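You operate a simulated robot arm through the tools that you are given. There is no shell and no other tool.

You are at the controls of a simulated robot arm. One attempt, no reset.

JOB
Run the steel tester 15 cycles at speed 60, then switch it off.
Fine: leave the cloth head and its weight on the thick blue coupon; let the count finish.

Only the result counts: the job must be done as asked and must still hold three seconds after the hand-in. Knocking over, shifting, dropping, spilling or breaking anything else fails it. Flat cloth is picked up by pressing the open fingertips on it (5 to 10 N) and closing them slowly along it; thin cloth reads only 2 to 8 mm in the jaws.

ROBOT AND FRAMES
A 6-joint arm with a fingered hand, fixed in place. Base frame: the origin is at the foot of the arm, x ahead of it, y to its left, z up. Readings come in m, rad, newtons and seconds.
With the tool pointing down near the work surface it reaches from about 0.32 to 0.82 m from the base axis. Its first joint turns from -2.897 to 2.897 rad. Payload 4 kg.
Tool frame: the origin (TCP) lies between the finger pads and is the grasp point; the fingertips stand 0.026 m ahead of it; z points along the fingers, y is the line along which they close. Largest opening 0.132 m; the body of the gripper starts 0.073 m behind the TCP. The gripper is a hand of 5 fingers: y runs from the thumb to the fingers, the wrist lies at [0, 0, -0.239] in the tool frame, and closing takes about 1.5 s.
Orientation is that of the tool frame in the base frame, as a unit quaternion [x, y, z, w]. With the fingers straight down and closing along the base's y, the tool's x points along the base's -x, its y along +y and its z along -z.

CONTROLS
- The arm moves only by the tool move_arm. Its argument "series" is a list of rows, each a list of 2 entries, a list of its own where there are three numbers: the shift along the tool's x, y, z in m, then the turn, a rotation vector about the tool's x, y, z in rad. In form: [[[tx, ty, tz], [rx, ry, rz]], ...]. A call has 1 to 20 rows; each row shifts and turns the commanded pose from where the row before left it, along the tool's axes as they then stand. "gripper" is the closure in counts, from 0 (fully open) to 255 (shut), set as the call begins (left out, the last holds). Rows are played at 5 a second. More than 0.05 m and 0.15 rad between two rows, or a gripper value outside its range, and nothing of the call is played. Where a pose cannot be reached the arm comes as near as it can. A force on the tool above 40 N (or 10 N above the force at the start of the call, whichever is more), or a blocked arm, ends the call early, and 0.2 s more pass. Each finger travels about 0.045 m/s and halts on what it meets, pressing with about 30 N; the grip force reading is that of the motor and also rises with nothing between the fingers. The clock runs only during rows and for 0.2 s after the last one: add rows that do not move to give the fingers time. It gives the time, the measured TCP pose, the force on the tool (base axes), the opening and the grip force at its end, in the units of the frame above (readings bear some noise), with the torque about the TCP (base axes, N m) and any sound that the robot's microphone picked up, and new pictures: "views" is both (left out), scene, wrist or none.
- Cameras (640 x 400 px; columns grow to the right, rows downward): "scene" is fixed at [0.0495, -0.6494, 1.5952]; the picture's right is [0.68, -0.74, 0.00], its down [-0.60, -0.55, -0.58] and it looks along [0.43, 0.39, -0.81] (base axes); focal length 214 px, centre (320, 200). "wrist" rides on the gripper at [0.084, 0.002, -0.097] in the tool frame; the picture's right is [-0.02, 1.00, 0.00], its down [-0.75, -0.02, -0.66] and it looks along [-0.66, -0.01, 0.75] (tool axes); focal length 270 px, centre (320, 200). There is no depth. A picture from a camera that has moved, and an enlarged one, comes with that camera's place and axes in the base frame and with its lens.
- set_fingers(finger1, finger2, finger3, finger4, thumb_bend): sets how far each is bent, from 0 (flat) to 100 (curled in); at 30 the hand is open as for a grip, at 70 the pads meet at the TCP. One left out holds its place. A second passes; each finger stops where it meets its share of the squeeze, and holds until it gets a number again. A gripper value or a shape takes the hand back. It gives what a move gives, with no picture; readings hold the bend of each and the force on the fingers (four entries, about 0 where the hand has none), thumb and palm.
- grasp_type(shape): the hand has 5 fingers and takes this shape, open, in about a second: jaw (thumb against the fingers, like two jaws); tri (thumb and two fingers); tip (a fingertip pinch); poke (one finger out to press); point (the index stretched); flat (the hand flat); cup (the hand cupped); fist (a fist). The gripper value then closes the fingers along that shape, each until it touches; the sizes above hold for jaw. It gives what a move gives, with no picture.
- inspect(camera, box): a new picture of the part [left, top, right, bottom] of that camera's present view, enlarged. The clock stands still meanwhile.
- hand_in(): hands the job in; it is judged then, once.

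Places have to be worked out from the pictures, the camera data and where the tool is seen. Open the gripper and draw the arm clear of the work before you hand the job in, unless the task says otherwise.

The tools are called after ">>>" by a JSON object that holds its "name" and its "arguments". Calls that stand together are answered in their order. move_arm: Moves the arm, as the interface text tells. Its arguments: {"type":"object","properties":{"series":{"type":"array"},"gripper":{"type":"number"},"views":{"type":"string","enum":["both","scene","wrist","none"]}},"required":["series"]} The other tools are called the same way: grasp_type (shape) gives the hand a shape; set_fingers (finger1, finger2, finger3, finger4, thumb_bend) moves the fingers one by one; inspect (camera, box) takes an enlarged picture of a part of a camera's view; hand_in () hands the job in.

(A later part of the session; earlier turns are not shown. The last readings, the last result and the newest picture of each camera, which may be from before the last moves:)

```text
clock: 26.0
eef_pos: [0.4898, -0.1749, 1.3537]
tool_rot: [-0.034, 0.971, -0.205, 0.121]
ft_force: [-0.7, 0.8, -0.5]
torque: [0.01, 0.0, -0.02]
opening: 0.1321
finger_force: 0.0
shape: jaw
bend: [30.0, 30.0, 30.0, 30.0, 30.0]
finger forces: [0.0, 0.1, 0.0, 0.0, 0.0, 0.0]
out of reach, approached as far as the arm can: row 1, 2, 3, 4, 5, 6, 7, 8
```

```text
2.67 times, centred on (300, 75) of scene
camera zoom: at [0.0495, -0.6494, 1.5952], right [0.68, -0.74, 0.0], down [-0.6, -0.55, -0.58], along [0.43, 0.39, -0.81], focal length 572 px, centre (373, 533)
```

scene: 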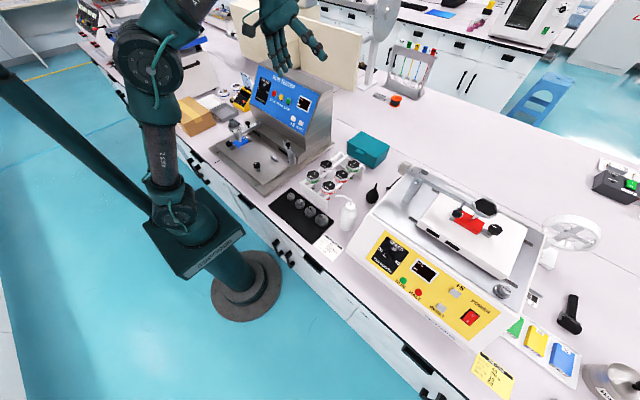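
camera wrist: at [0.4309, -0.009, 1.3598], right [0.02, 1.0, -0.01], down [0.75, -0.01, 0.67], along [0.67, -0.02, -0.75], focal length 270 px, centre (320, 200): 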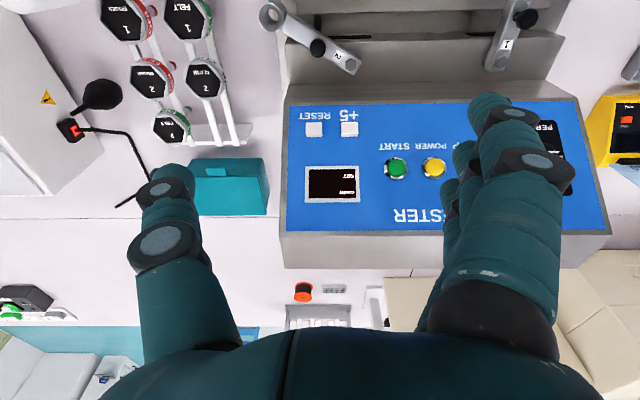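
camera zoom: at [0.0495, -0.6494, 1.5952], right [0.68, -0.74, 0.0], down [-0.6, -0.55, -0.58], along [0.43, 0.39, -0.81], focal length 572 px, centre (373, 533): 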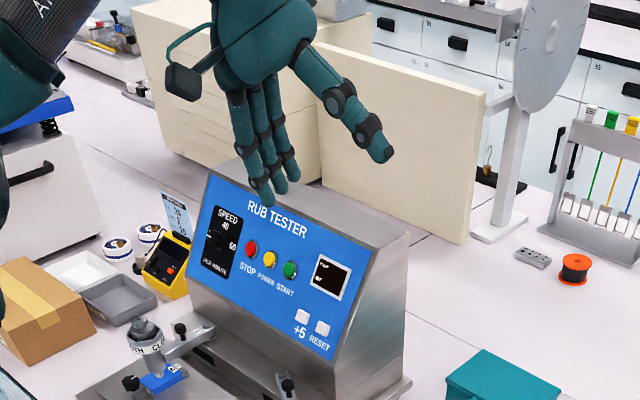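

The hand rose and the wrist is out of sight. I'll bring it back toward the camera at this lean to see how the joints are arranged.

>>> {"name": "move_arm", "arguments": {"series": [[[0.018, -0.0167, 0.022], [0, 0, 0]], [[0.018, -0.0167, 0.022], [0, 0, 0]], [[0.018, -0.0167, 0.022], [0, 0, 0]], [[0.018, -0.0167, 0.022], [0, 0, 0]], [[0.018, -0.0167, 0.022], [0, 0, 0]], [[0.018, -0.0167, 0.022], [0, 0, 0]], [[0, 0, 0], [0, 0, 0]]], "views": "scene"}}

>>> {"name": "inspect", "arguments": {"camera": "scene", "box": [180, 0, 420, 150]}}

```text
clock: 27.6
eef_pos: [0.4629, -0.3463, 1.3408]
tool_rot: [-0.035, 0.971, -0.205, 0.122]
ft_force: [-0.4, -0.5, 0.8]
torque: [0.04, -0.01, 0.0]
opening: 0.132
finger_force: 0.1
shape: jaw
bend: [30.0, 30.0, 30.0, 30.0, 30.0]
finger forces: [0.1, 0.1, 0.1, 0.1, 0.0, 0.1]
out of reach, approached as far as the arm can: row 1, 2, 3, 4, 5, 6
```

scene: 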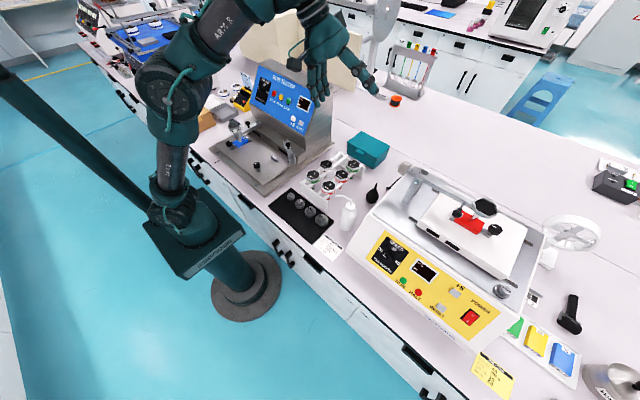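

```text
2.67 times, centred on (300, 75) of scene
camera zoom: at [0.0495, -0.6494, 1.5952], right [0.68, -0.74, 0.0], down [-0.6, -0.55, -0.58], along [0.43, 0.39, -0.81], focal length 572 px, centre (373, 533)
```

zoom: 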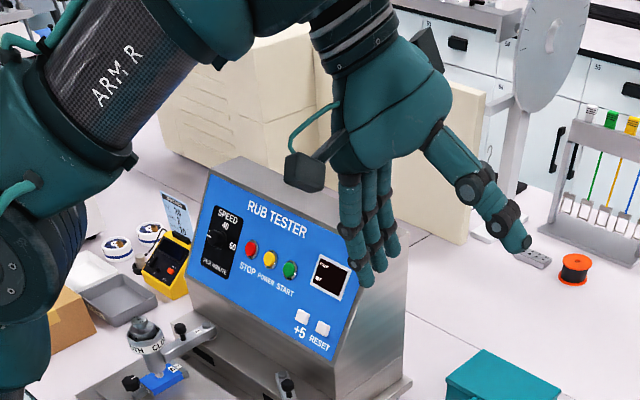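

The hand always ends up perpendicular to the forearm, so the joint is stuck in this arrangement. I'll level the tool back near (0.42, -0.33, 1.22) and then try a clean tilt to the left.

>>> {"name": "move_arm", "arguments": {"series": [[[0, 0, 0], [-0.1, 0.062, 0]], [[0, 0, 0], [-0.1, 0.062, 0]], [[0, 0, 0], [-0.1, 0.062, 0]], [[0, 0, 0], [-0.1, 0.062, 0]], [[0.01, 0.004, 0.03], [0, 0, 0]], [[0.01, 0.004, 0.03], [0, 0, 0]], [[0.01, 0.004, 0.03], [0, 0, 0]], [[0.01, 0.004, 0.03], [0, 0, 0]], [[0, 0, 0], [0, 0, 0]]], "views": "none"}}

>>> {"name": "inspect", "arguments": {"camera": "scene", "box": [180, 0, 420, 150]}}

```text
clock: 29.6
eef_pos: [0.4102, -0.3304, 1.2083]
tool_rot: [-0.033, 0.999, -0.011, -0.005]
ft_force: [-0.3, 0.0, 0.4]
torque: [0.02, -0.02, -0.02]
opening: 0.1319
finger_force: 0.1
shape: jaw
bend: [30.0, 30.0, 30.0, 30.0, 30.0]
finger forces: [0.0, 0.0, 0.0, 0.1, 0.0, 0.0]
out of reach, approached as far as the arm can: row 4
```

```text
2.67 times, centred on (300, 75) of scene
camera zoom: at [0.0495, -0.6494, 1.5952], right [0.68, -0.74, 0.0], down [-0.6, -0.55, -0.58], along [0.43, 0.39, -0.81], focal length 572 px, centre (373, 533)
```

zoom: 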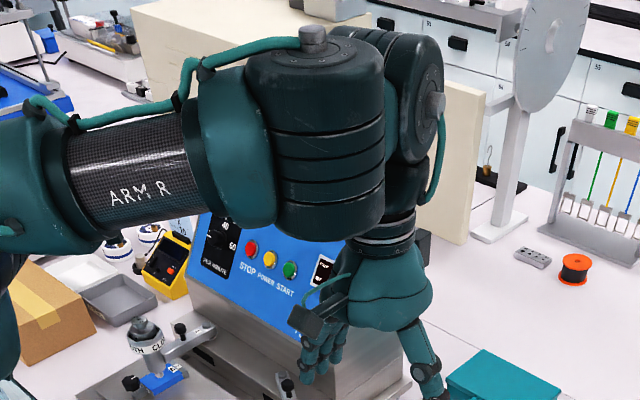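

Level again with no warning. Now I'll try a clean lean to the left.

>>> {"name": "move_arm", "arguments": {"series": [[[0, 0, 0], [-0.082, -0.057, 0]], [[0, 0, 0], [-0.082, -0.057, 0]], [[0, 0, 0], [-0.082, -0.057, 0]], [[0, 0, 0], [0, 0, 0]]], "views": "none"}}

>>> {"name": "inspect", "arguments": {"camera": "scene", "box": [180, 0, 420, 150]}}

```text
clock: 30.6
eef_pos: [0.4047, -0.3281, 1.2066]
tool_rot: [-0.032, 0.999, 0.003, 0.003]
ft_force: [0.9, -0.2, 0.0]
torque: [-0.02, -0.04, -0.02]
opening: 0.132
finger_force: 0.0
shape: jaw
bend: [30.0, 30.0, 30.0, 30.0, 30.0]
finger forces: [0.0, 0.0, 0.0, 0.0, 0.0, 0.0]
out of reach, approached as far as the arm can: row 1, 2, 3
```

```text
2.67 times, centred on (300, 75) of scene
camera zoom: at [0.0495, -0.6494, 1.5952], right [0.68, -0.74, 0.0], down [-0.6, -0.55, -0.58], along [0.43, 0.39, -0.81], focal length 572 px, centre (373, 533)
```

zoom: 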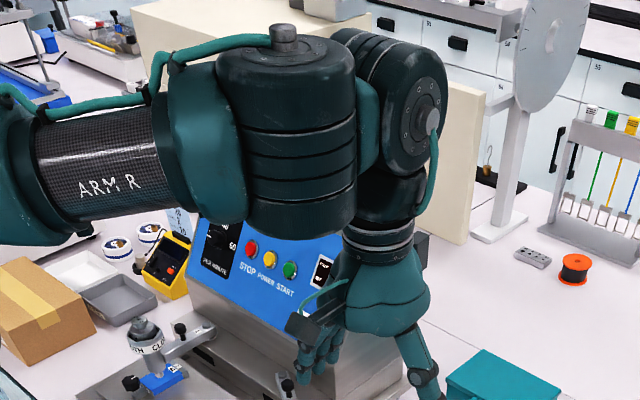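

The fifth joint clearly bends only one way: with its axis pointing outward, the hand can only lean right. I'll lean well to the right, about 0.55 rad, and check how the wrist looks before sweeping.

>>> {"name": "move_arm", "arguments": {"series": [[[0, 0, 0], [0.0655, 0.046, 0]], [[0, 0, 0], [0.0655, 0.046, 0]], [[0, 0, 0], [0.0655, 0.046, 0]], [[0, 0, 0], [0.0655, 0.046, 0]], [[0, 0, 0], [0.0655, 0.046, 0]], [[0, 0, 0], [0.0655, 0.046, 0]], [[0, 0, 0], [0.0655, 0.046, 0]], [[0, 0, 0], [0, 0, 0]]], "views": "none"}}

>>> {"name": "inspect", "arguments": {"camera": "scene", "box": [180, 0, 420, 150]}}

```text
clock: 32.4
eef_pos: [0.422, -0.3351, 1.2341]
tool_rot: [-0.032, 0.975, -0.184, -0.118]
ft_force: [0.3, 0.0, 0.6]
torque: [-0.03, 0.01, 0.02]
opening: 0.132
finger_force: 0.1
shape: jaw
bend: [30.0, 30.0, 30.0, 30.0, 30.0]
finger forces: [0.1, 0.0, 0.0, 0.0, 0.0, 0.0]
out of reach, approached as far as the arm can: row 3, 4, 5, 6, 7
```

```text
2.67 times, centred on (300, 75) of scene
camera zoom: at [0.0495, -0.6494, 1.5952], right [0.68, -0.74, 0.0], down [-0.6, -0.55, -0.58], along [0.43, 0.39, -0.81], focal length 572 px, centre (373, 533)
```

zoom: 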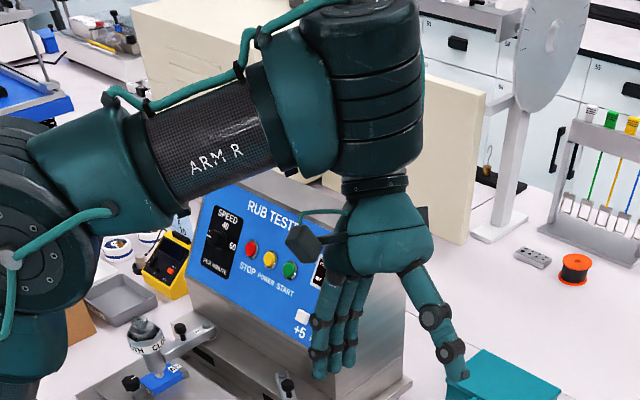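

The hand now leans right with the fifth joint behind the fourth, which should allow an outward lean. I'll sweep from here to an outward lean without passing through vertical.

>>> {"name": "move_arm", "arguments": {"series": [[[0, 0, 0], [-0.0136, -0.0548, 0]], [[0, 0, 0], [-0.0136, -0.0548, 0]], [[0, 0, 0], [-0.0136, -0.0548, 0]], [[0, 0, 0], [-0.0136, -0.0548, 0]], [[0, 0, 0], [-0.0136, -0.0548, 0]], [[0, 0, 0], [0, 0, 0]]], "views": "none"}}

>>> {"name": "inspect", "arguments": {"camera": "scene", "box": [100, 0, 420, 200]}}

```text
clock: 33.8
eef_pos: [0.4394, -0.341, 1.265]
tool_rot: [-0.053, 0.988, -0.141, 0.014]
ft_force: [-0.1, -0.4, 0.0]
torque: [0.0, -0.03, 0.03]
opening: 0.1318
finger_force: 0.2
shape: jaw
bend: [30.0, 30.0, 30.0, 30.0, 30.0]
finger forces: [0.0, 0.1, 0.0, 0.0, 0.0, 0.0]
out of reach, approached as far as the arm can: row 1, 2, 3, 4, 5
```

```text
2.00 times, centred on (260, 100) of scene
camera zoom: at [0.0495, -0.6494, 1.5952], right [0.68, -0.74, 0.0], down [-0.6, -0.55, -0.58], along [0.43, 0.39, -0.81], focal length 429 px, centre (440, 400)
```

zoom: 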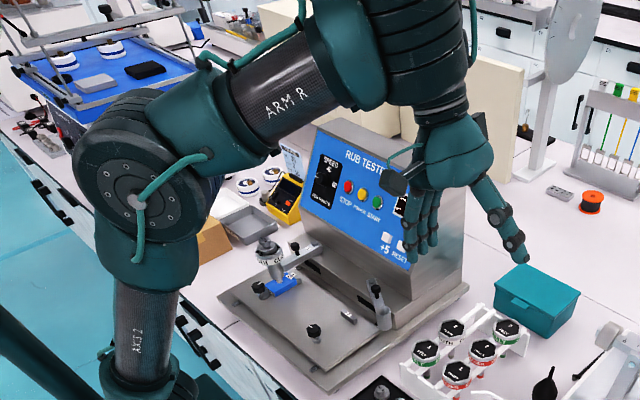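

Still flagged. I'll retrace to the starting pose with the tool level and compare the wrist there with the first picture, since the starting branch was the natural one.

>>> {"name": "move_arm", "arguments": {"series": [[[0, 0, 0], [-0.09, 0.014, 0]], [[0, 0, 0], [-0.09, 0.014, 0]], [[0, 0, 0], [-0.09, 0.014, 0]], [[0, 0.045, 0], [0, 0, 0]], [[0, 0.045, 0], [0, 0, 0]], [[0, 0.045, 0], [0, 0, 0]], [[0, 0.045, 0], [0, 0, 0]], [[0, 0.045, 0], [0, 0, 0]], [[0, 0.045, 0], [0, 0, 0]], [[0, 0.045, 0], [0, 0, 0]], [[0, 0, 0], [0, 0, 0]]], "views": "scene"}}

>>> {"name": "inspect", "arguments": {"camera": "scene", "box": [100, 0, 420, 200]}}

```text
clock: 36.2
eef_pos: [0.4049, -0.0275, 1.2574]
tool_rot: [-0.052, 0.999, -0.011, -0.012]
ft_force: [0.3, 0.0, -0.2]
torque: [-0.02, -0.01, -0.03]
opening: 0.1322
finger_force: 0.0
shape: jaw
bend: [30.0, 30.0, 30.0, 30.0, 30.0]
finger forces: [0.1, 0.1, 0.1, 0.0, 0.0, 0.0]
```

scene: 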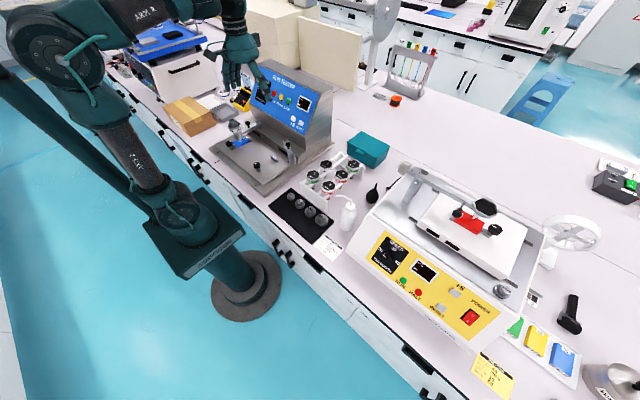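

```text
2.00 times, centred on (260, 100) of scene
camera zoom: at [0.0495, -0.6494, 1.5952], right [0.68, -0.74, 0.0], down [-0.6, -0.55, -0.58], along [0.43, 0.39, -0.81], focal length 429 px, centre (440, 400)
```

zoom: 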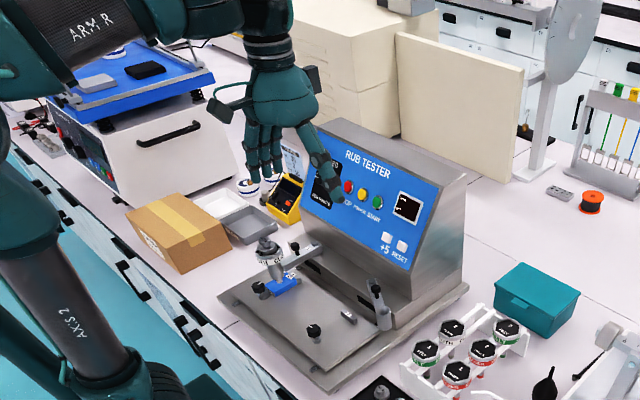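

Unflagged at (0.405, -0.028, 1.257), with a posture like the start. From here I'll test going straight down with the tool vertical, which makes the forearm slope down.

>>> {"name": "move_arm", "arguments": {"series": [[[0, 0, 0.025], [0, 0, 0]], [[0, 0, 0.025], [0, 0, 0]], [[0, 0, 0.025], [0, 0, 0]], [[0, 0, 0.025], [0, 0, 0]], [[0, 0, 0], [0, 0, 0]]], "views": "scene"}}

>>> {"name": "inspect", "arguments": {"camera": "scene", "box": [100, 0, 420, 200]}}

```text
clock: 37.4
eef_pos: [0.4245, -0.0293, 1.2212]
tool_rot: [-0.052, 0.999, -0.01, -0.015]
ft_force: [0.8, 0.3, 0.0]
torque: [-0.02, 0.03, 0.0]
opening: 0.1322
finger_force: 0.0
shape: jaw
bend: [30.0, 30.0, 30.0, 30.0, 30.0]
finger forces: [0.1, 0.0, 0.1, 0.0, 0.0, 0.0]
out of reach, approached as far as the arm can: row 1, 2, 3, 4
```

scene: 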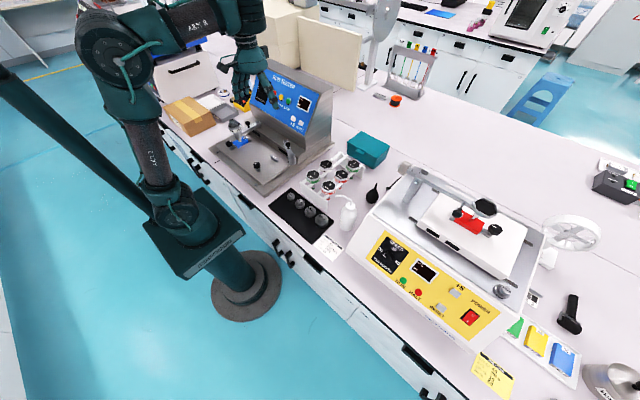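

```text
2.00 times, centred on (260, 100) of scene
camera zoom: at [0.0495, -0.6494, 1.5952], right [0.68, -0.74, 0.0], down [-0.6, -0.55, -0.58], along [0.43, 0.39, -0.81], focal length 429 px, centre (440, 400)
```

zoom: 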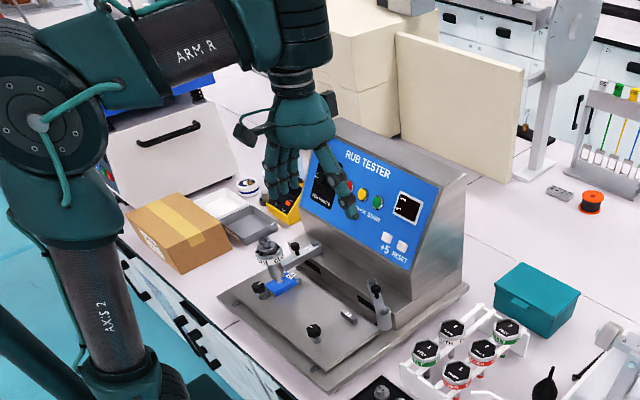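

With the hand parallel to the fourth joint's axis, turning the hand about its own axis should be shared between joints 4 and 6. I'll yaw it about 90° counter-clockwise to carry the fifth joint to the left side, then test an outward lean.

>>> {"name": "move_arm", "arguments": {"series": [[[0, 0, -0.01], [0, 0, -0.13]], [[0, 0, -0.01], [0, 0, -0.13]], [[0, 0, 0], [0, 0, -0.13]], [[0, 0, 0], [0, 0, -0.13]], [[0, 0, 0], [0, 0, -0.13]], [[0, 0, 0], [0, 0, -0.13]], [[0, 0, 0], [0, 0, -0.13]], [[0, 0, 0], [0, 0, -0.13]], [[0, 0, 0], [0, 0, -0.13]], [[0, 0, 0], [0, 0, -0.13]], [[0, 0, 0], [0, 0, -0.13]], [[0, 0, 0], [0, 0, -0.13]], [[0, 0, 0], [0, 0, 0]]], "views": "scene"}}

>>> {"name": "inspect", "arguments": {"camera": "scene", "box": [100, 0, 420, 200]}}

```text
clock: 40.2
eef_pos: [0.4223, -0.0266, 1.2326]
tool_rot: [0.74, -0.672, -0.001, 0.017]
ft_force: [0.3, -0.3, -0.8]
torque: [0.0, 0.01, 0.03]
opening: 0.1321
finger_force: 0.2
shape: jaw
bend: [30.0, 30.0, 30.0, 30.0, 30.0]
finger forces: [0.0, 0.1, 0.0, 0.0, 0.0, 0.0]
out of reach, approached as far as the arm can: row 1
```

scene: 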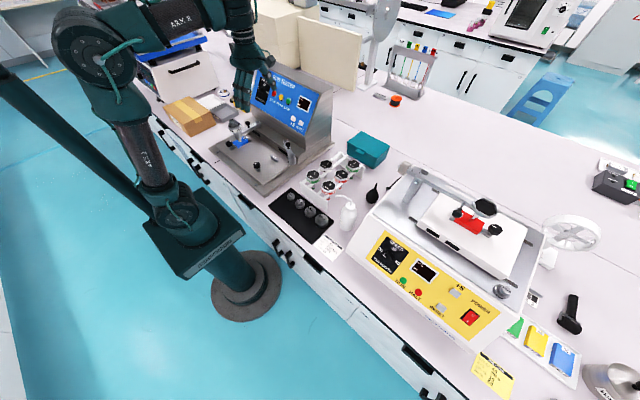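

```text
2.00 times, centred on (260, 100) of scene
camera zoom: at [0.0495, -0.6494, 1.5952], right [0.68, -0.74, 0.0], down [-0.6, -0.55, -0.58], along [0.43, 0.39, -0.81], focal length 429 px, centre (440, 400)
```

zoom: 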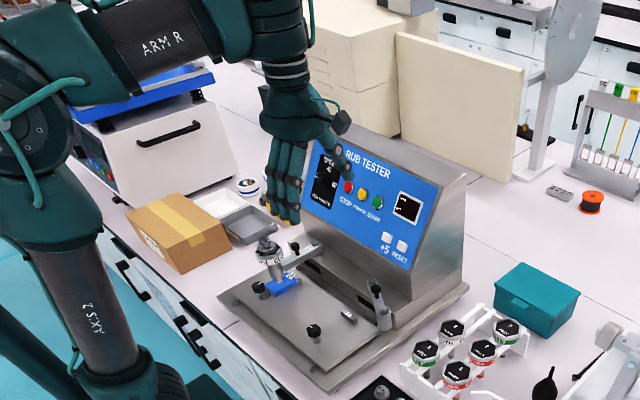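

The hand is yawed 84° with no warnings. Now I'll test leaning the tool outward, toward +x.

>>> {"name": "move_arm", "arguments": {"series": [[[0, 0, 0], [0.06, 0.006, 0]], [[0, 0, 0], [0.06, 0.006, 0]], [[0, 0, 0], [0.06, 0.006, 0]], [[0, 0, 0], [0.06, 0.006, 0]], [[0, 0, 0], [0.06, 0.006, 0]], [[0, 0, 0], [0, 0, 0]]], "views": "scene"}}

>>> {"name": "inspect", "arguments": {"camera": "scene", "box": [100, 0, 420, 200]}}

```text
clock: 41.6
eef_pos: [0.4391, -0.0301, 1.3171]
tool_rot: [0.734, -0.665, 0.109, -0.084]
ft_force: [0.2, -1.5, -0.5]
torque: [-0.02, 0.0, 0.04]
opening: 0.132
finger_force: 0.1
shape: jaw
bend: [30.0, 30.0, 30.0, 30.0, 30.0]
finger forces: [0.0, 0.0, 0.0, 0.0, 0.1, 0.0]
out of reach, approached as far as the arm can: row 1, 2, 3, 4, 5
```

scene: 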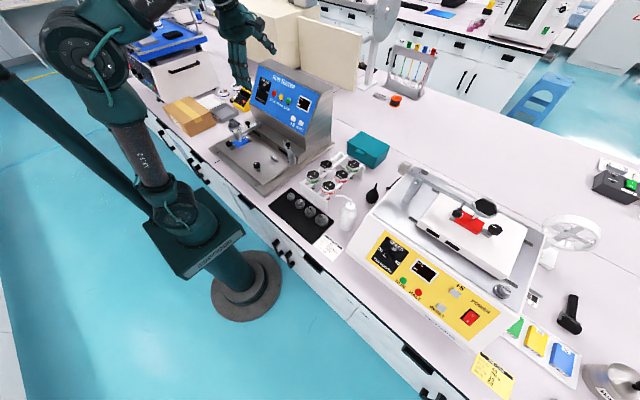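

```text
2.00 times, centred on (260, 100) of scene
camera zoom: at [0.0495, -0.6494, 1.5952], right [0.68, -0.74, 0.0], down [-0.6, -0.55, -0.58], along [0.43, 0.39, -0.81], focal length 429 px, centre (440, 400)
```

zoom: 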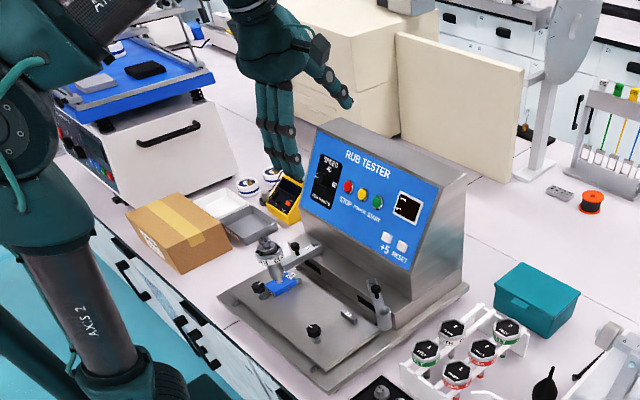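

Still blocked, so the pitch joint seems unable to open past about 95°. I'll check the other way, leaning the hand inward about its wrist point, to learn that joint's range and which side of its travel it's on.

>>> {"name": "move_arm", "arguments": {"series": [[[-0.0016, 0.0159, 0], [-0.0667, -0.0065, 0]], [[-0.0016, 0.0159, 0], [-0.0667, -0.0065, 0]], [[-0.0016, 0.0159, 0], [-0.0667, -0.0065, 0]], [[-0.0016, 0.0159, 0], [-0.0667, -0.0065, 0]], [[-0.0016, 0.0159, 0], [-0.0667, -0.0065, 0]], [[-0.0016, 0.0159, 0], [-0.0667, -0.0065, 0]], [[-0.0016, 0.0159, 0], [-0.0667, -0.0065, 0]], [[-0.0016, 0.0159, 0], [-0.0667, -0.0065, 0]], [[-0.0016, 0.0159, 0], [-0.0667, -0.0065, 0]], [[-0.0016, 0.0159, 0], [-0.0667, -0.0065, 0]], [[0, 0, 0], [0, 0, 0]]], "views": "scene"}}

```text
clock: 44.0
eef_pos: [0.2884, -0.0125, 1.2351]
tool_rot: [0.722, -0.664, -0.121, 0.153]
ft_force: [-0.3, 0.1, 0.8]
torque: [0.03, 0.0, -0.02]
opening: 0.1318
finger_force: 0.0
shape: jaw
bend: [30.0, 30.0, 30.0, 30.0, 30.0]
finger forces: [0.1, 0.1, 0.0, 0.1, 0.1, 0.0]
out of reach, approached as far as the arm can: row 1, 3, 4, 5, 6, 7, 8, 9, 10
```

scene: 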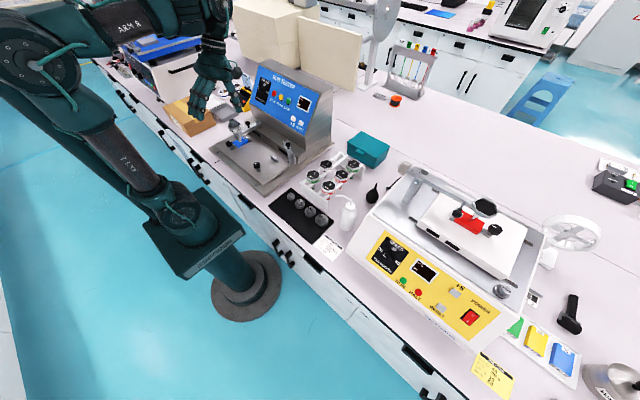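

The forearm pitched again instead of the wrist, so the hand stayed perpendicular to it both ways. That points to a singular lock rather than plain reach. I'll look at the wrist here.

>>> {"name": "inspect", "arguments": {"camera": "scene", "box": [80, 0, 280, 125]}}

```text
3.20 times, centred on (180, 62) of scene
camera zoom: at [0.0495, -0.6494, 1.5952], right [0.68, -0.74, 0.0], down [-0.6, -0.55, -0.58], along [0.43, 0.39, -0.81], focal length 686 px, centre (768, 640)
```

zoom: 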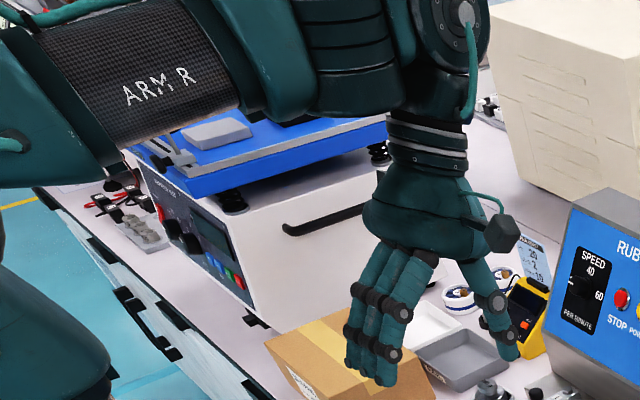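

The picture shows the pitch joint about 25° past parallel, with the hand leaning inward and the forearm level, so this joint does move on this side. I'll swing the lean clockwise about the vertical, inward to left, which should be almost pure fourth-joint motion, to find its range.

>>> {"name": "move_arm", "arguments": {"series": [[[-0.0128, 0.001, 0], [-0.004, -0.0534, 0.1294]], [[-0.0128, 0.001, 0], [-0.004, -0.0534, 0.1294]], [[-0.0128, 0.001, 0], [-0.004, -0.0534, 0.1294]], [[-0.0128, 0.001, 0], [-0.004, -0.0534, 0.1294]], [[-0.0128, 0.001, 0], [-0.004, -0.0534, 0.1294]], [[-0.0128, 0.001, 0], [-0.004, -0.0534, 0.1294]], [[-0.0128, 0.001, 0], [-0.004, -0.0534, 0.1294]], [[-0.0128, 0.001, 0], [-0.004, -0.0534, 0.1294]], [[-0.0128, 0.001, 0], [-0.004, -0.0534, 0.1294]], [[-0.0128, 0.001, 0], [-0.004, -0.0534, 0.1294]], [[0, 0, 0], [0, 0, 0]]], "views": "scene"}}

>>> {"name": "inspect", "arguments": {"camera": "scene", "box": [80, 0, 280, 125]}}

```text
clock: 46.4
eef_pos: [0.3448, 0.079, 1.2607]
tool_rot: [-0.126, 0.974, 0.184, -0.041]
ft_force: [0.1, -0.8, 1.1]
torque: [0.03, -0.02, -0.01]
opening: 0.1321
finger_force: 0.0
shape: jaw
bend: [30.0, 30.0, 30.0, 30.0, 30.0]
finger forces: [0.0, 0.1, 0.0, 0.0, 0.1, 0.0]
out of reach, approached as far as the arm can: row 1, 2, 3, 4, 5
```

scene: 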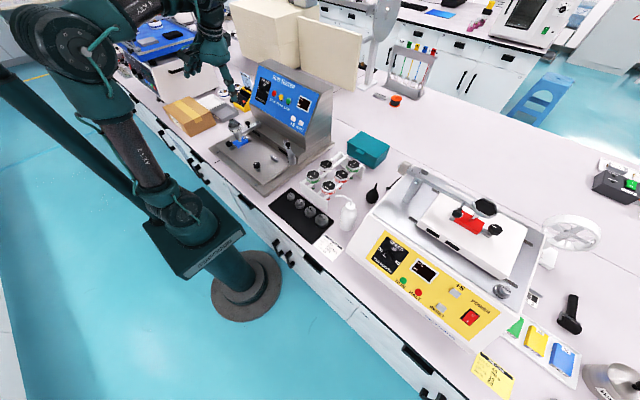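

```text
3.20 times, centred on (180, 62) of scene
camera zoom: at [0.0495, -0.6494, 1.5952], right [0.68, -0.74, 0.0], down [-0.6, -0.55, -0.58], along [0.43, 0.39, -0.81], focal length 686 px, centre (768, 640)
```

zoom: 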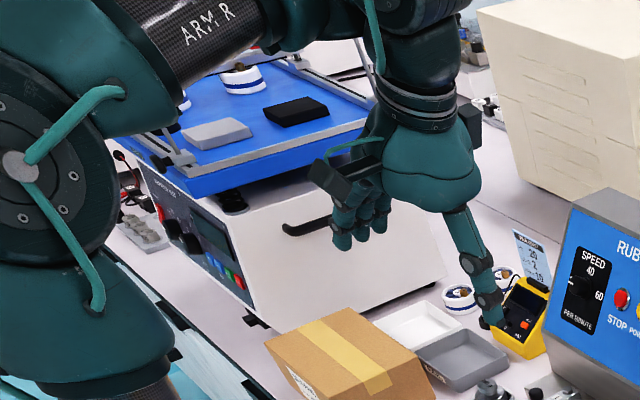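

The last five rows ran without a warning, and the hand now leans left with the fourth joint on its other side. I'll keep swinging clockwise toward an outward lean.

>>> {"name": "move_arm", "arguments": {"series": [[[-0.0123, 0.0011, 0], [-0.0047, -0.0516, 0.13]], [[-0.0123, 0.0011, 0], [-0.0047, -0.0516, 0.13]], [[-0.0123, 0.0011, 0], [-0.0047, -0.0516, 0.13]], [[-0.0123, 0.0011, 0], [-0.0047, -0.0516, 0.13]], [[-0.0123, 0.0011, 0], [-0.0047, -0.0516, 0.13]], [[-0.0123, 0.0011, 0], [-0.0047, -0.0516, 0.13]], [[-0.0123, 0.0011, 0], [-0.0047, -0.0516, 0.13]], [[-0.0123, 0.0011, 0], [-0.0047, -0.0516, 0.13]], [[0, 0, 0], [0, 0, 0]]], "views": "scene"}}

>>> {"name": "inspect", "arguments": {"camera": "scene", "box": [80, 0, 280, 125]}}

```text
clock: 48.4
eef_pos: [0.4553, 0.0454, 1.3364]
tool_rot: [0.412, 0.892, 0.177, 0.061]
ft_force: [-0.1, -0.2, 0.0]
torque: [0.0, 0.0, 0.01]
opening: 0.1318
finger_force: 0.1
shape: jaw
bend: [30.0, 30.0, 30.0, 30.0, 30.0]
finger forces: [0.0, 0.1, 0.0, 0.0, 0.0, 0.1]
out of reach, approached as far as the arm can: row 1, 2, 3, 4, 5, 6, 7, 8
```

scene: 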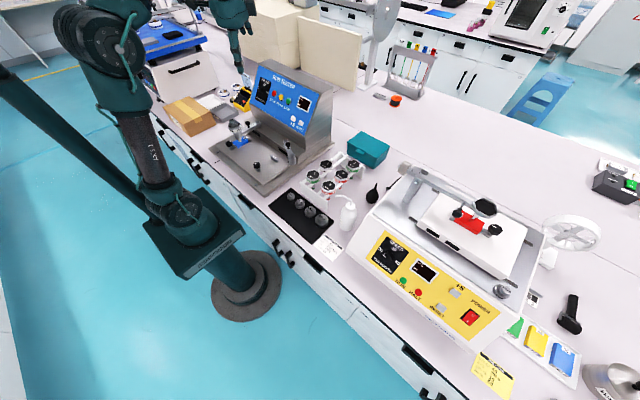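

```text
3.20 times, centred on (180, 62) of scene
camera zoom: at [0.0495, -0.6494, 1.5952], right [0.68, -0.74, 0.0], down [-0.6, -0.55, -0.58], along [0.43, 0.39, -0.81], focal length 686 px, centre (768, 640)
```

zoom: 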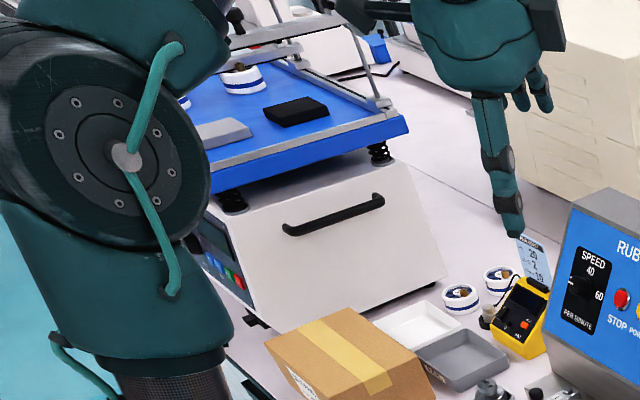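

The fourth joint stops near ±90°, so this wrist can't point the hand outward in this branch. I'll level the tool, undo the yaw, and go back to the exact start pose to compare the arm with the first picture.

>>> {"name": "move_arm", "arguments": {"series": [[[0, 0, 0], [0.125, -0.0125, 0]], [[0, 0, 0], [0.125, -0.0125, 0]], [[0, 0, 0], [0.125, -0.0125, 0]], [[0, 0, 0], [0, 0, -0.143]], [[0, 0, 0], [0, 0, -0.143]], [[0, 0, 0], [0, 0, -0.143]], [[0, 0, 0], [0, 0, -0.143]], [[0, 0, 0], [0, 0, -0.143]], [[0, 0, 0], [0, 0, -0.143]], [[0, 0, 0], [0, 0, 0]]], "views": "scene"}}

```text
clock: 50.6
eef_pos: [0.4558, 0.0454, 1.3359]
tool_rot: [0.002, 1.0, 0.001, 0.003]
ft_force: [0.2, -0.4, -0.2]
torque: [0.03, 0.01, 0.02]
opening: 0.1318
finger_force: 0.0
shape: jaw
bend: [30.0, 30.0, 30.0, 30.0, 30.0]
finger forces: [0.1, 0.0, 0.1, 0.0, 0.0, 0.1]
```

scene: 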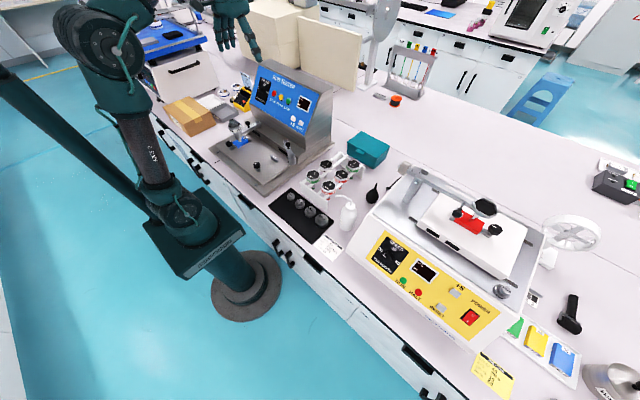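

Level with no warnings at (0.456, 0.045, 1.336). Now I'll go to the start pose.

>>> {"name": "move_arm", "arguments": {"series": [[[0.0136, 0.0403, 0.0182], [0, 0, 0]], [[0.0136, 0.0403, 0.0182], [0, 0, 0]], [[0.0136, 0.0403, 0.0182], [0, 0, 0]], [[0.0136, 0.0403, 0.0182], [0, 0, 0]], [[0.0136, 0.0403, 0.0182], [0, 0, 0]], [[0, 0, 0], [0, 0, 0]]], "views": "scene"}}

```text
clock: 52.0
eef_pos: [0.3888, 0.249, 1.2452]
tool_rot: [0.004, 1.0, 0.002, 0.002]
ft_force: [0.0, 0.1, -0.1]
torque: [0.04, 0.0, 0.03]
opening: 0.1319
finger_force: 0.1
shape: jaw
bend: [30.0, 30.0, 30.0, 30.0, 30.0]
finger forces: [0.0, 0.1, 0.0, 0.1, 0.1, 0.0]
```

scene: 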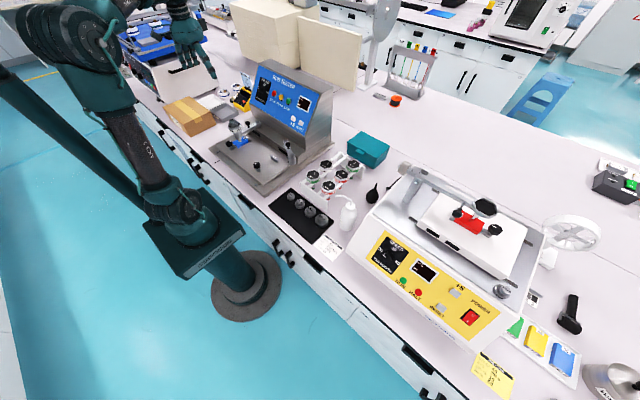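

This matches the first picture, so I've been in the starting branch all along. I'll measure how far the pitch joint goes the other way from here by leaning inward about the wrist point.

>>> {"name": "move_arm", "arguments": {"series": [[[0.0201, -0.0129, 0], [0.0539, 0.0843, 0]], [[0.0201, -0.0129, 0], [0.0539, 0.0843, 0]], [[0.0201, -0.0129, 0], [0.0539, 0.0843, 0]], [[0.0201, -0.0129, 0], [0.0539, 0.0843, 0]], [[0.0201, -0.0129, 0], [0.0539, 0.0843, 0]], [[0, 0, 0], [0, 0, 0]]], "views": "scene"}}

```text
clock: 53.4
eef_pos: [0.2873, 0.183, 1.2467]
tool_rot: [0.003, 0.97, -0.13, -0.206]
ft_force: [0.1, -0.3, -0.1]
torque: [0.02, 0.02, -0.01]
opening: 0.1317
finger_force: 0.1
shape: jaw
bend: [30.0, 30.0, 30.0, 30.0, 30.0]
finger forces: [0.0, 0.1, 0.1, 0.0, 0.0, 0.1]
out of reach, approached as far as the arm can: row 5
```

scene: 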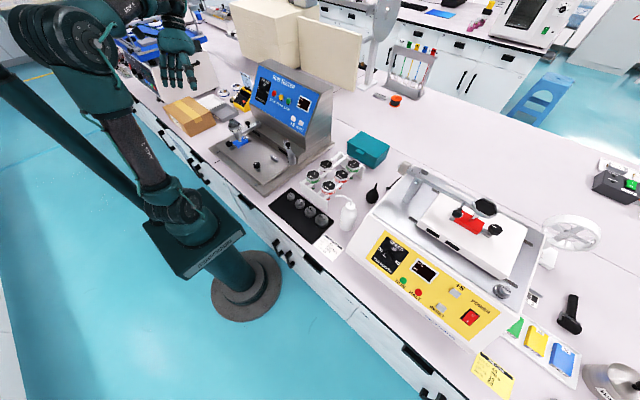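

Leaning inward works for about 0.45 rad before a warning. Now I'll go back and lean outward in small steps about the wrist point to locate the opposite limit.

>>> {"name": "move_arm", "arguments": {"series": [[[-0.0201, 0.0129, 0], [-0.0539, -0.0843, 0]], [[-0.0201, 0.0129, 0], [-0.0539, -0.0843, 0]], [[-0.0201, 0.0129, 0], [-0.0539, -0.0843, 0]], [[-0.0201, 0.0129, 0], [-0.0539, -0.0843, 0]], [[-0.0145, 0.0093, 0], [-0.039, -0.061, 0]], [[0, 0, 0], [0, 0, 0]], [[-0.01, 0.0065, 0], [-0.027, -0.0422, 0]], [[-0.01, 0.0065, 0], [-0.027, -0.0422, 0]], [[-0.01, 0.0065, 0], [-0.027, -0.0422, 0]], [[-0.01, 0.0065, 0], [-0.027, -0.0422, 0]], [[-0.01, 0.0065, 0], [-0.027, -0.0422, 0]], [[-0.01, 0.0065, 0], [-0.027, -0.0422, 0]], [[0, 0, 0], [0, 0, 0]]], "views": "scene"}}

```text
clock: 56.2
eef_pos: [0.4367, 0.279, 1.221]
tool_rot: [0.003, 0.99, 0.075, 0.117]
ft_force: [0.1, 0.4, 0.0]
torque: [0.0, -0.03, -0.03]
opening: 0.1319
finger_force: 0.1
shape: jaw
bend: [30.0, 30.0, 30.0, 30.0, 30.0]
finger forces: [0.0, 0.1, 0.1, 0.0, 0.0, 0.0]
```

scene: 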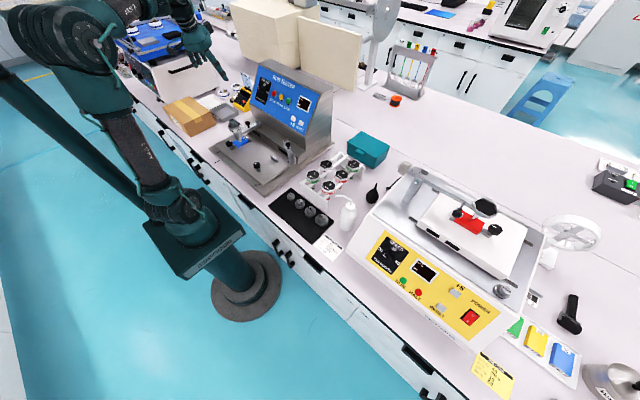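

No warnings at all: leaning exactly along the arm's own radial direction passes straight through the critical point. I'll keep leaning outward in that direction to get well into the good branch.

>>> {"name": "move_arm", "arguments": {"series": [[[-0.0161, 0.0103, -0.0008], [-0.043, -0.0674, 0]], [[-0.0161, 0.0103, -0.0008], [-0.043, -0.0674, 0]], [[-0.0161, 0.0103, -0.0008], [-0.043, -0.0674, 0]], [[-0.0161, 0.0103, -0.0008], [-0.043, -0.0674, 0]], [[-0.0161, 0.0103, -0.0008], [-0.043, -0.0674, 0]], [[-0.0161, 0.0103, -0.0008], [-0.043, -0.0674, 0]], [[-0.0161, 0.0103, -0.0008], [-0.043, -0.0674, 0]], [[0, 0, 0], [0, 0, 0]]], "views": "both"}}

```text
clock: 58.0
eef_pos: [0.5331, 0.3372, 1.2926]
tool_rot: [0.003, 0.913, 0.218, 0.343]
ft_force: [0.0, 0.7, -0.2]
torque: [0.01, -0.02, -0.05]
opening: 0.1319
finger_force: 0.0
shape: jaw
bend: [30.0, 30.0, 30.0, 30.0, 30.0]
finger forces: [0.0, 0.0, 0.1, 0.1, 0.0, 0.0]
camera wrist: at [0.4077, 0.3137, 1.3041], right [-0.13, 0.9, 0.41], down [0.16, -0.39, 0.91], along [0.98, 0.18, -0.1], focal length 270 px, centre (320, 200)
```

scene: 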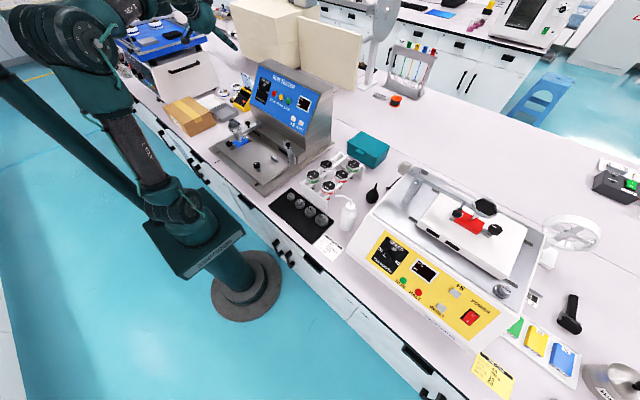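
wrist: 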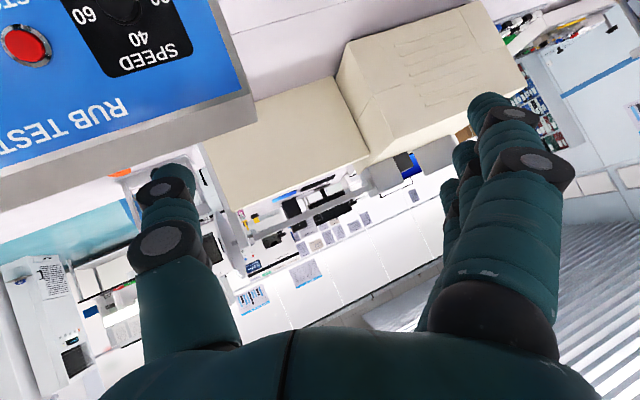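

The tool now leans 48° outward with no warnings, so I'm in the good branch. I'll turn it to face the panel squarely: fingers along about (0.82, 0, -0.57), closing along y.

>>> {"name": "move_arm", "arguments": {"series": [[[0, 0, 0], [0.0485, -0.0297, -0.0261]], [[0, 0, 0], [0.0485, -0.0297, -0.0261]], [[0, 0, 0], [0.0485, -0.0297, -0.0261]], [[0, 0, 0], [0.0485, -0.0297, -0.0261]], [[0, 0, 0], [0.0485, -0.0297, -0.0261]], [[0, 0, 0], [0.0485, -0.0297, -0.0261]], [[0, 0, 0], [0.0485, -0.0297, -0.0261]], [[0, 0, 0], [0.0485, -0.0297, -0.0261]], [[0, 0, 0], [0, 0, 0]]], "views": "both"}}

```text
clock: 60.0
eef_pos: [0.5327, 0.3392, 1.2915]
tool_rot: [-0.001, 0.887, -0.001, 0.462]
ft_force: [1.0, 0.8, 0.1]
torque: [0.01, 0.0, 0.03]
opening: 0.1316
finger_force: 0.1
shape: jaw
bend: [30.0, 30.0, 30.0, 30.0, 30.0]
finger forces: [0.1, 0.0, 0.0, 0.0, 0.1, 0.0]
camera wrist: at [0.4046, 0.3393, 1.2774], right [0.01, 1.0, 0.01], down [-0.11, -0.01, 0.99], along [0.99, -0.01, 0.11], focal length 270 px, centre (320, 200)
```

scene: 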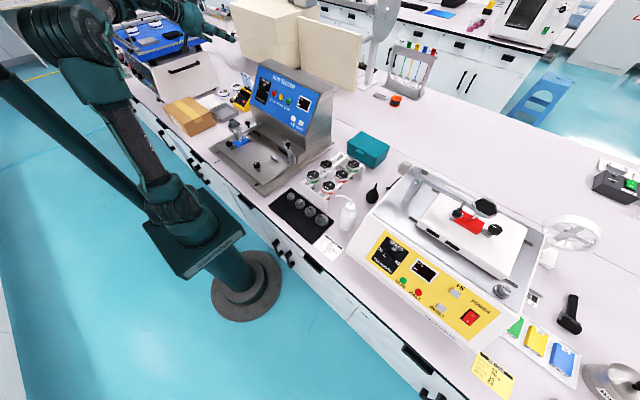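
wrist: 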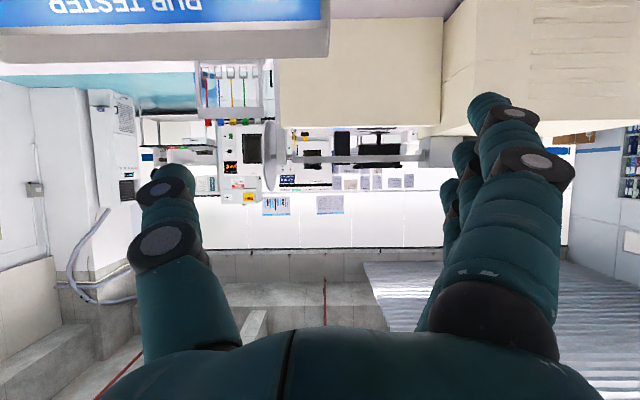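

The tool is now square to the panel with no warnings. I'll bring it down to about (0.50, 0.20, 1.15) to see the panel from in front.

>>> {"name": "move_arm", "arguments": {"series": [[[0.027, -0.0278, 0.0108], [0, 0, 0]], [[0.027, -0.0278, 0.0108], [0, 0, 0]], [[0.027, -0.0278, 0.0108], [0, 0, 0]], [[0.027, -0.0278, 0.0108], [0, 0, 0]], [[0.027, -0.0278, 0.0108], [0, 0, 0]], [[0, 0, 0], [0, 0, 0]]], "views": "both"}}

```text
clock: 61.4
eef_pos: [0.5008, 0.1989, 1.1481]
tool_rot: [-0.001, 0.887, 0.0, 0.462]
ft_force: [0.2, 0.7, 0.3]
torque: [-0.01, 0.01, 0.01]
opening: 0.1318
finger_force: 0.0
shape: jaw
bend: [30.0, 30.0, 30.0, 30.0, 30.0]
finger forces: [0.0, 0.1, 0.0, 0.0, 0.1, 0.0]
camera wrist: at [0.3726, 0.199, 1.1339], right [0.01, 1.0, 0.02], down [-0.11, -0.01, 0.99], along [0.99, -0.01, 0.11], focal length 270 px, centre (320, 200)
```

scene: 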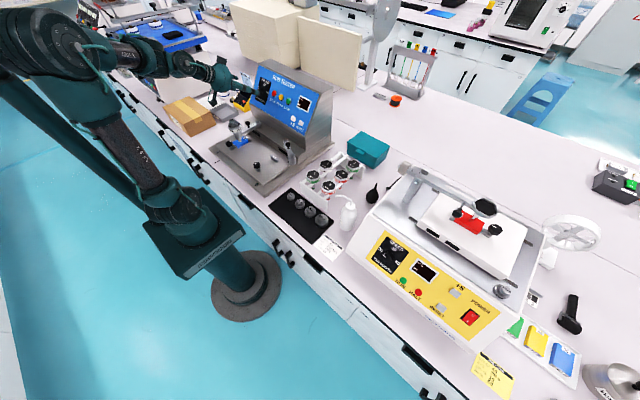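
wrist: 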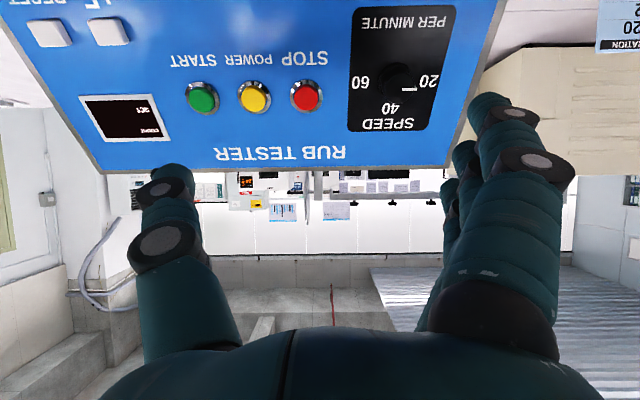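

No warnings, and the whole panel is visible in the wrist view. I'll zoom in to refine the positions of the knob and buttons.

>>> {"name": "inspect", "arguments": {"camera": "wrist", "box": [160, 0, 480, 180]}}

>>> {"name": "inspect", "arguments": {"camera": "scene", "box": [160, 40, 340, 160]}}

```text
2.00 times, centred on (320, 90) of wrist
camera zoom: at [0.3726, 0.199, 1.1339], right [0.01, 1.0, 0.02], down [-0.11, -0.01, 0.99], along [0.99, -0.01, 0.11], focal length 541 px, centre (320, 420)
```

zoom: 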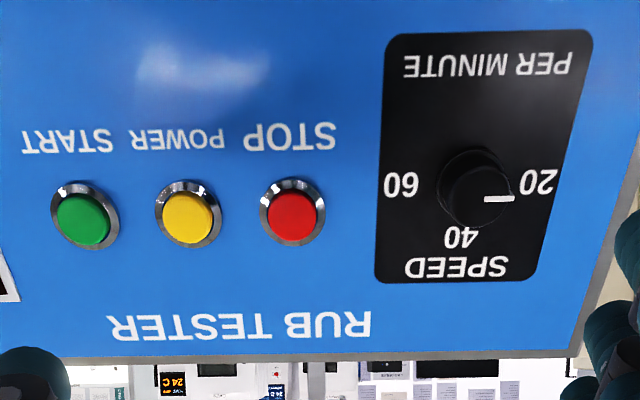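

```text
3.33 times, centred on (250, 100) of scene
camera zoom: at [0.0495, -0.6494, 1.5952], right [0.68, -0.74, 0.0], down [-0.6, -0.55, -0.58], along [0.43, 0.39, -0.81], focal length 715 px, centre (553, 533)
```

zoom: 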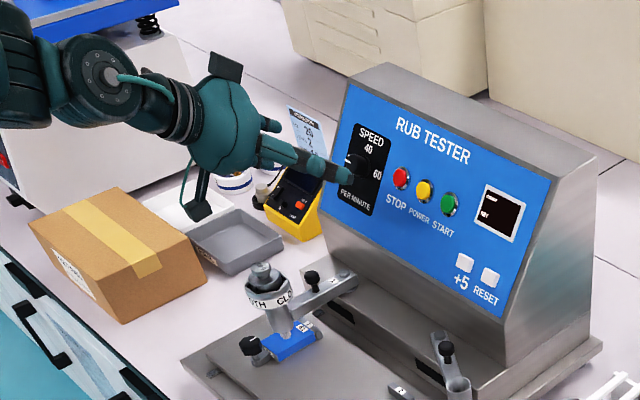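

The picture refines things: knob front at (0.628, 0.271, 1.062), STOP, POWER and START at y = 0.183, 0.134 and 0.084 (x 0.640, z 1.065), +5 at (0.6055, 0.023, 1.018) and RESET at (0.6065, -0.027, 1.018). I'll take the three-finger shape first and see how its fingertips lie.

>>> {"name": "grasp_type", "arguments": {"shape": "tri"}}

>>> {"name": "inspect", "arguments": {"camera": "wrist", "box": [0, 0, 640, 400]}}

>>> {"name": "inspect", "arguments": {"camera": "scene", "box": [160, 40, 340, 160]}}

```text
clock: 62.3
eef_pos: [0.4995, 0.1982, 1.1492]
tool_rot: [0.001, 0.887, -0.001, 0.461]
ft_force: [0.6, 0.9, 0.9]
torque: [-0.02, -0.02, -0.05]
opening: 0.1319
finger_force: 0.0
shape: tri
bend: [0.0, 30.0, 30.0, 0.0, 30.0]
finger forces: [0.1, 0.1, 0.0, 0.0, 0.0, 0.0]
```

```text
1.00 times, centred on (320, 200) of wrist (not enlarged: the box is as wide or as high as the picture)
camera zoom: at [0.3727, 0.1992, 1.1341], right [0.01, 1.0, 0.02], down [-0.11, -0.01, 0.99], along [0.99, -0.01, 0.11], focal length 270 px, centre (320, 200)
```

zoom: 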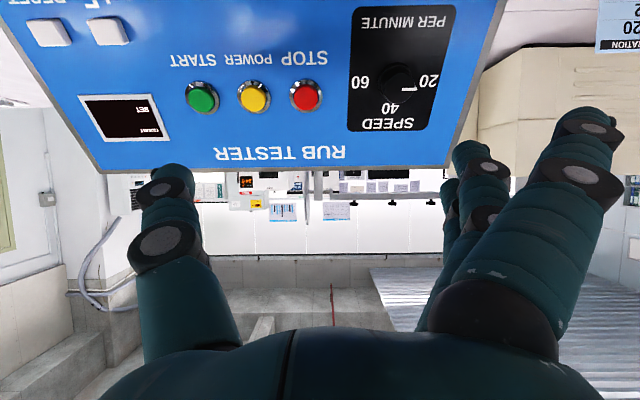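

```text
3.33 times, centred on (250, 100) of scene
camera zoom: at [0.0495, -0.6494, 1.5952], right [0.68, -0.74, 0.0], down [-0.6, -0.55, -0.58], along [0.43, 0.39, -0.81], focal length 715 px, centre (553, 533)
```

zoom: 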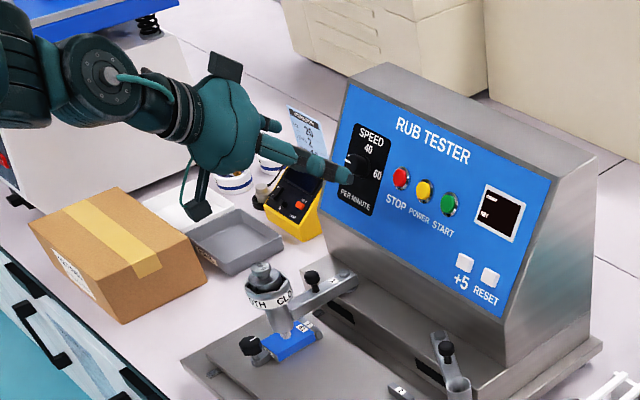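

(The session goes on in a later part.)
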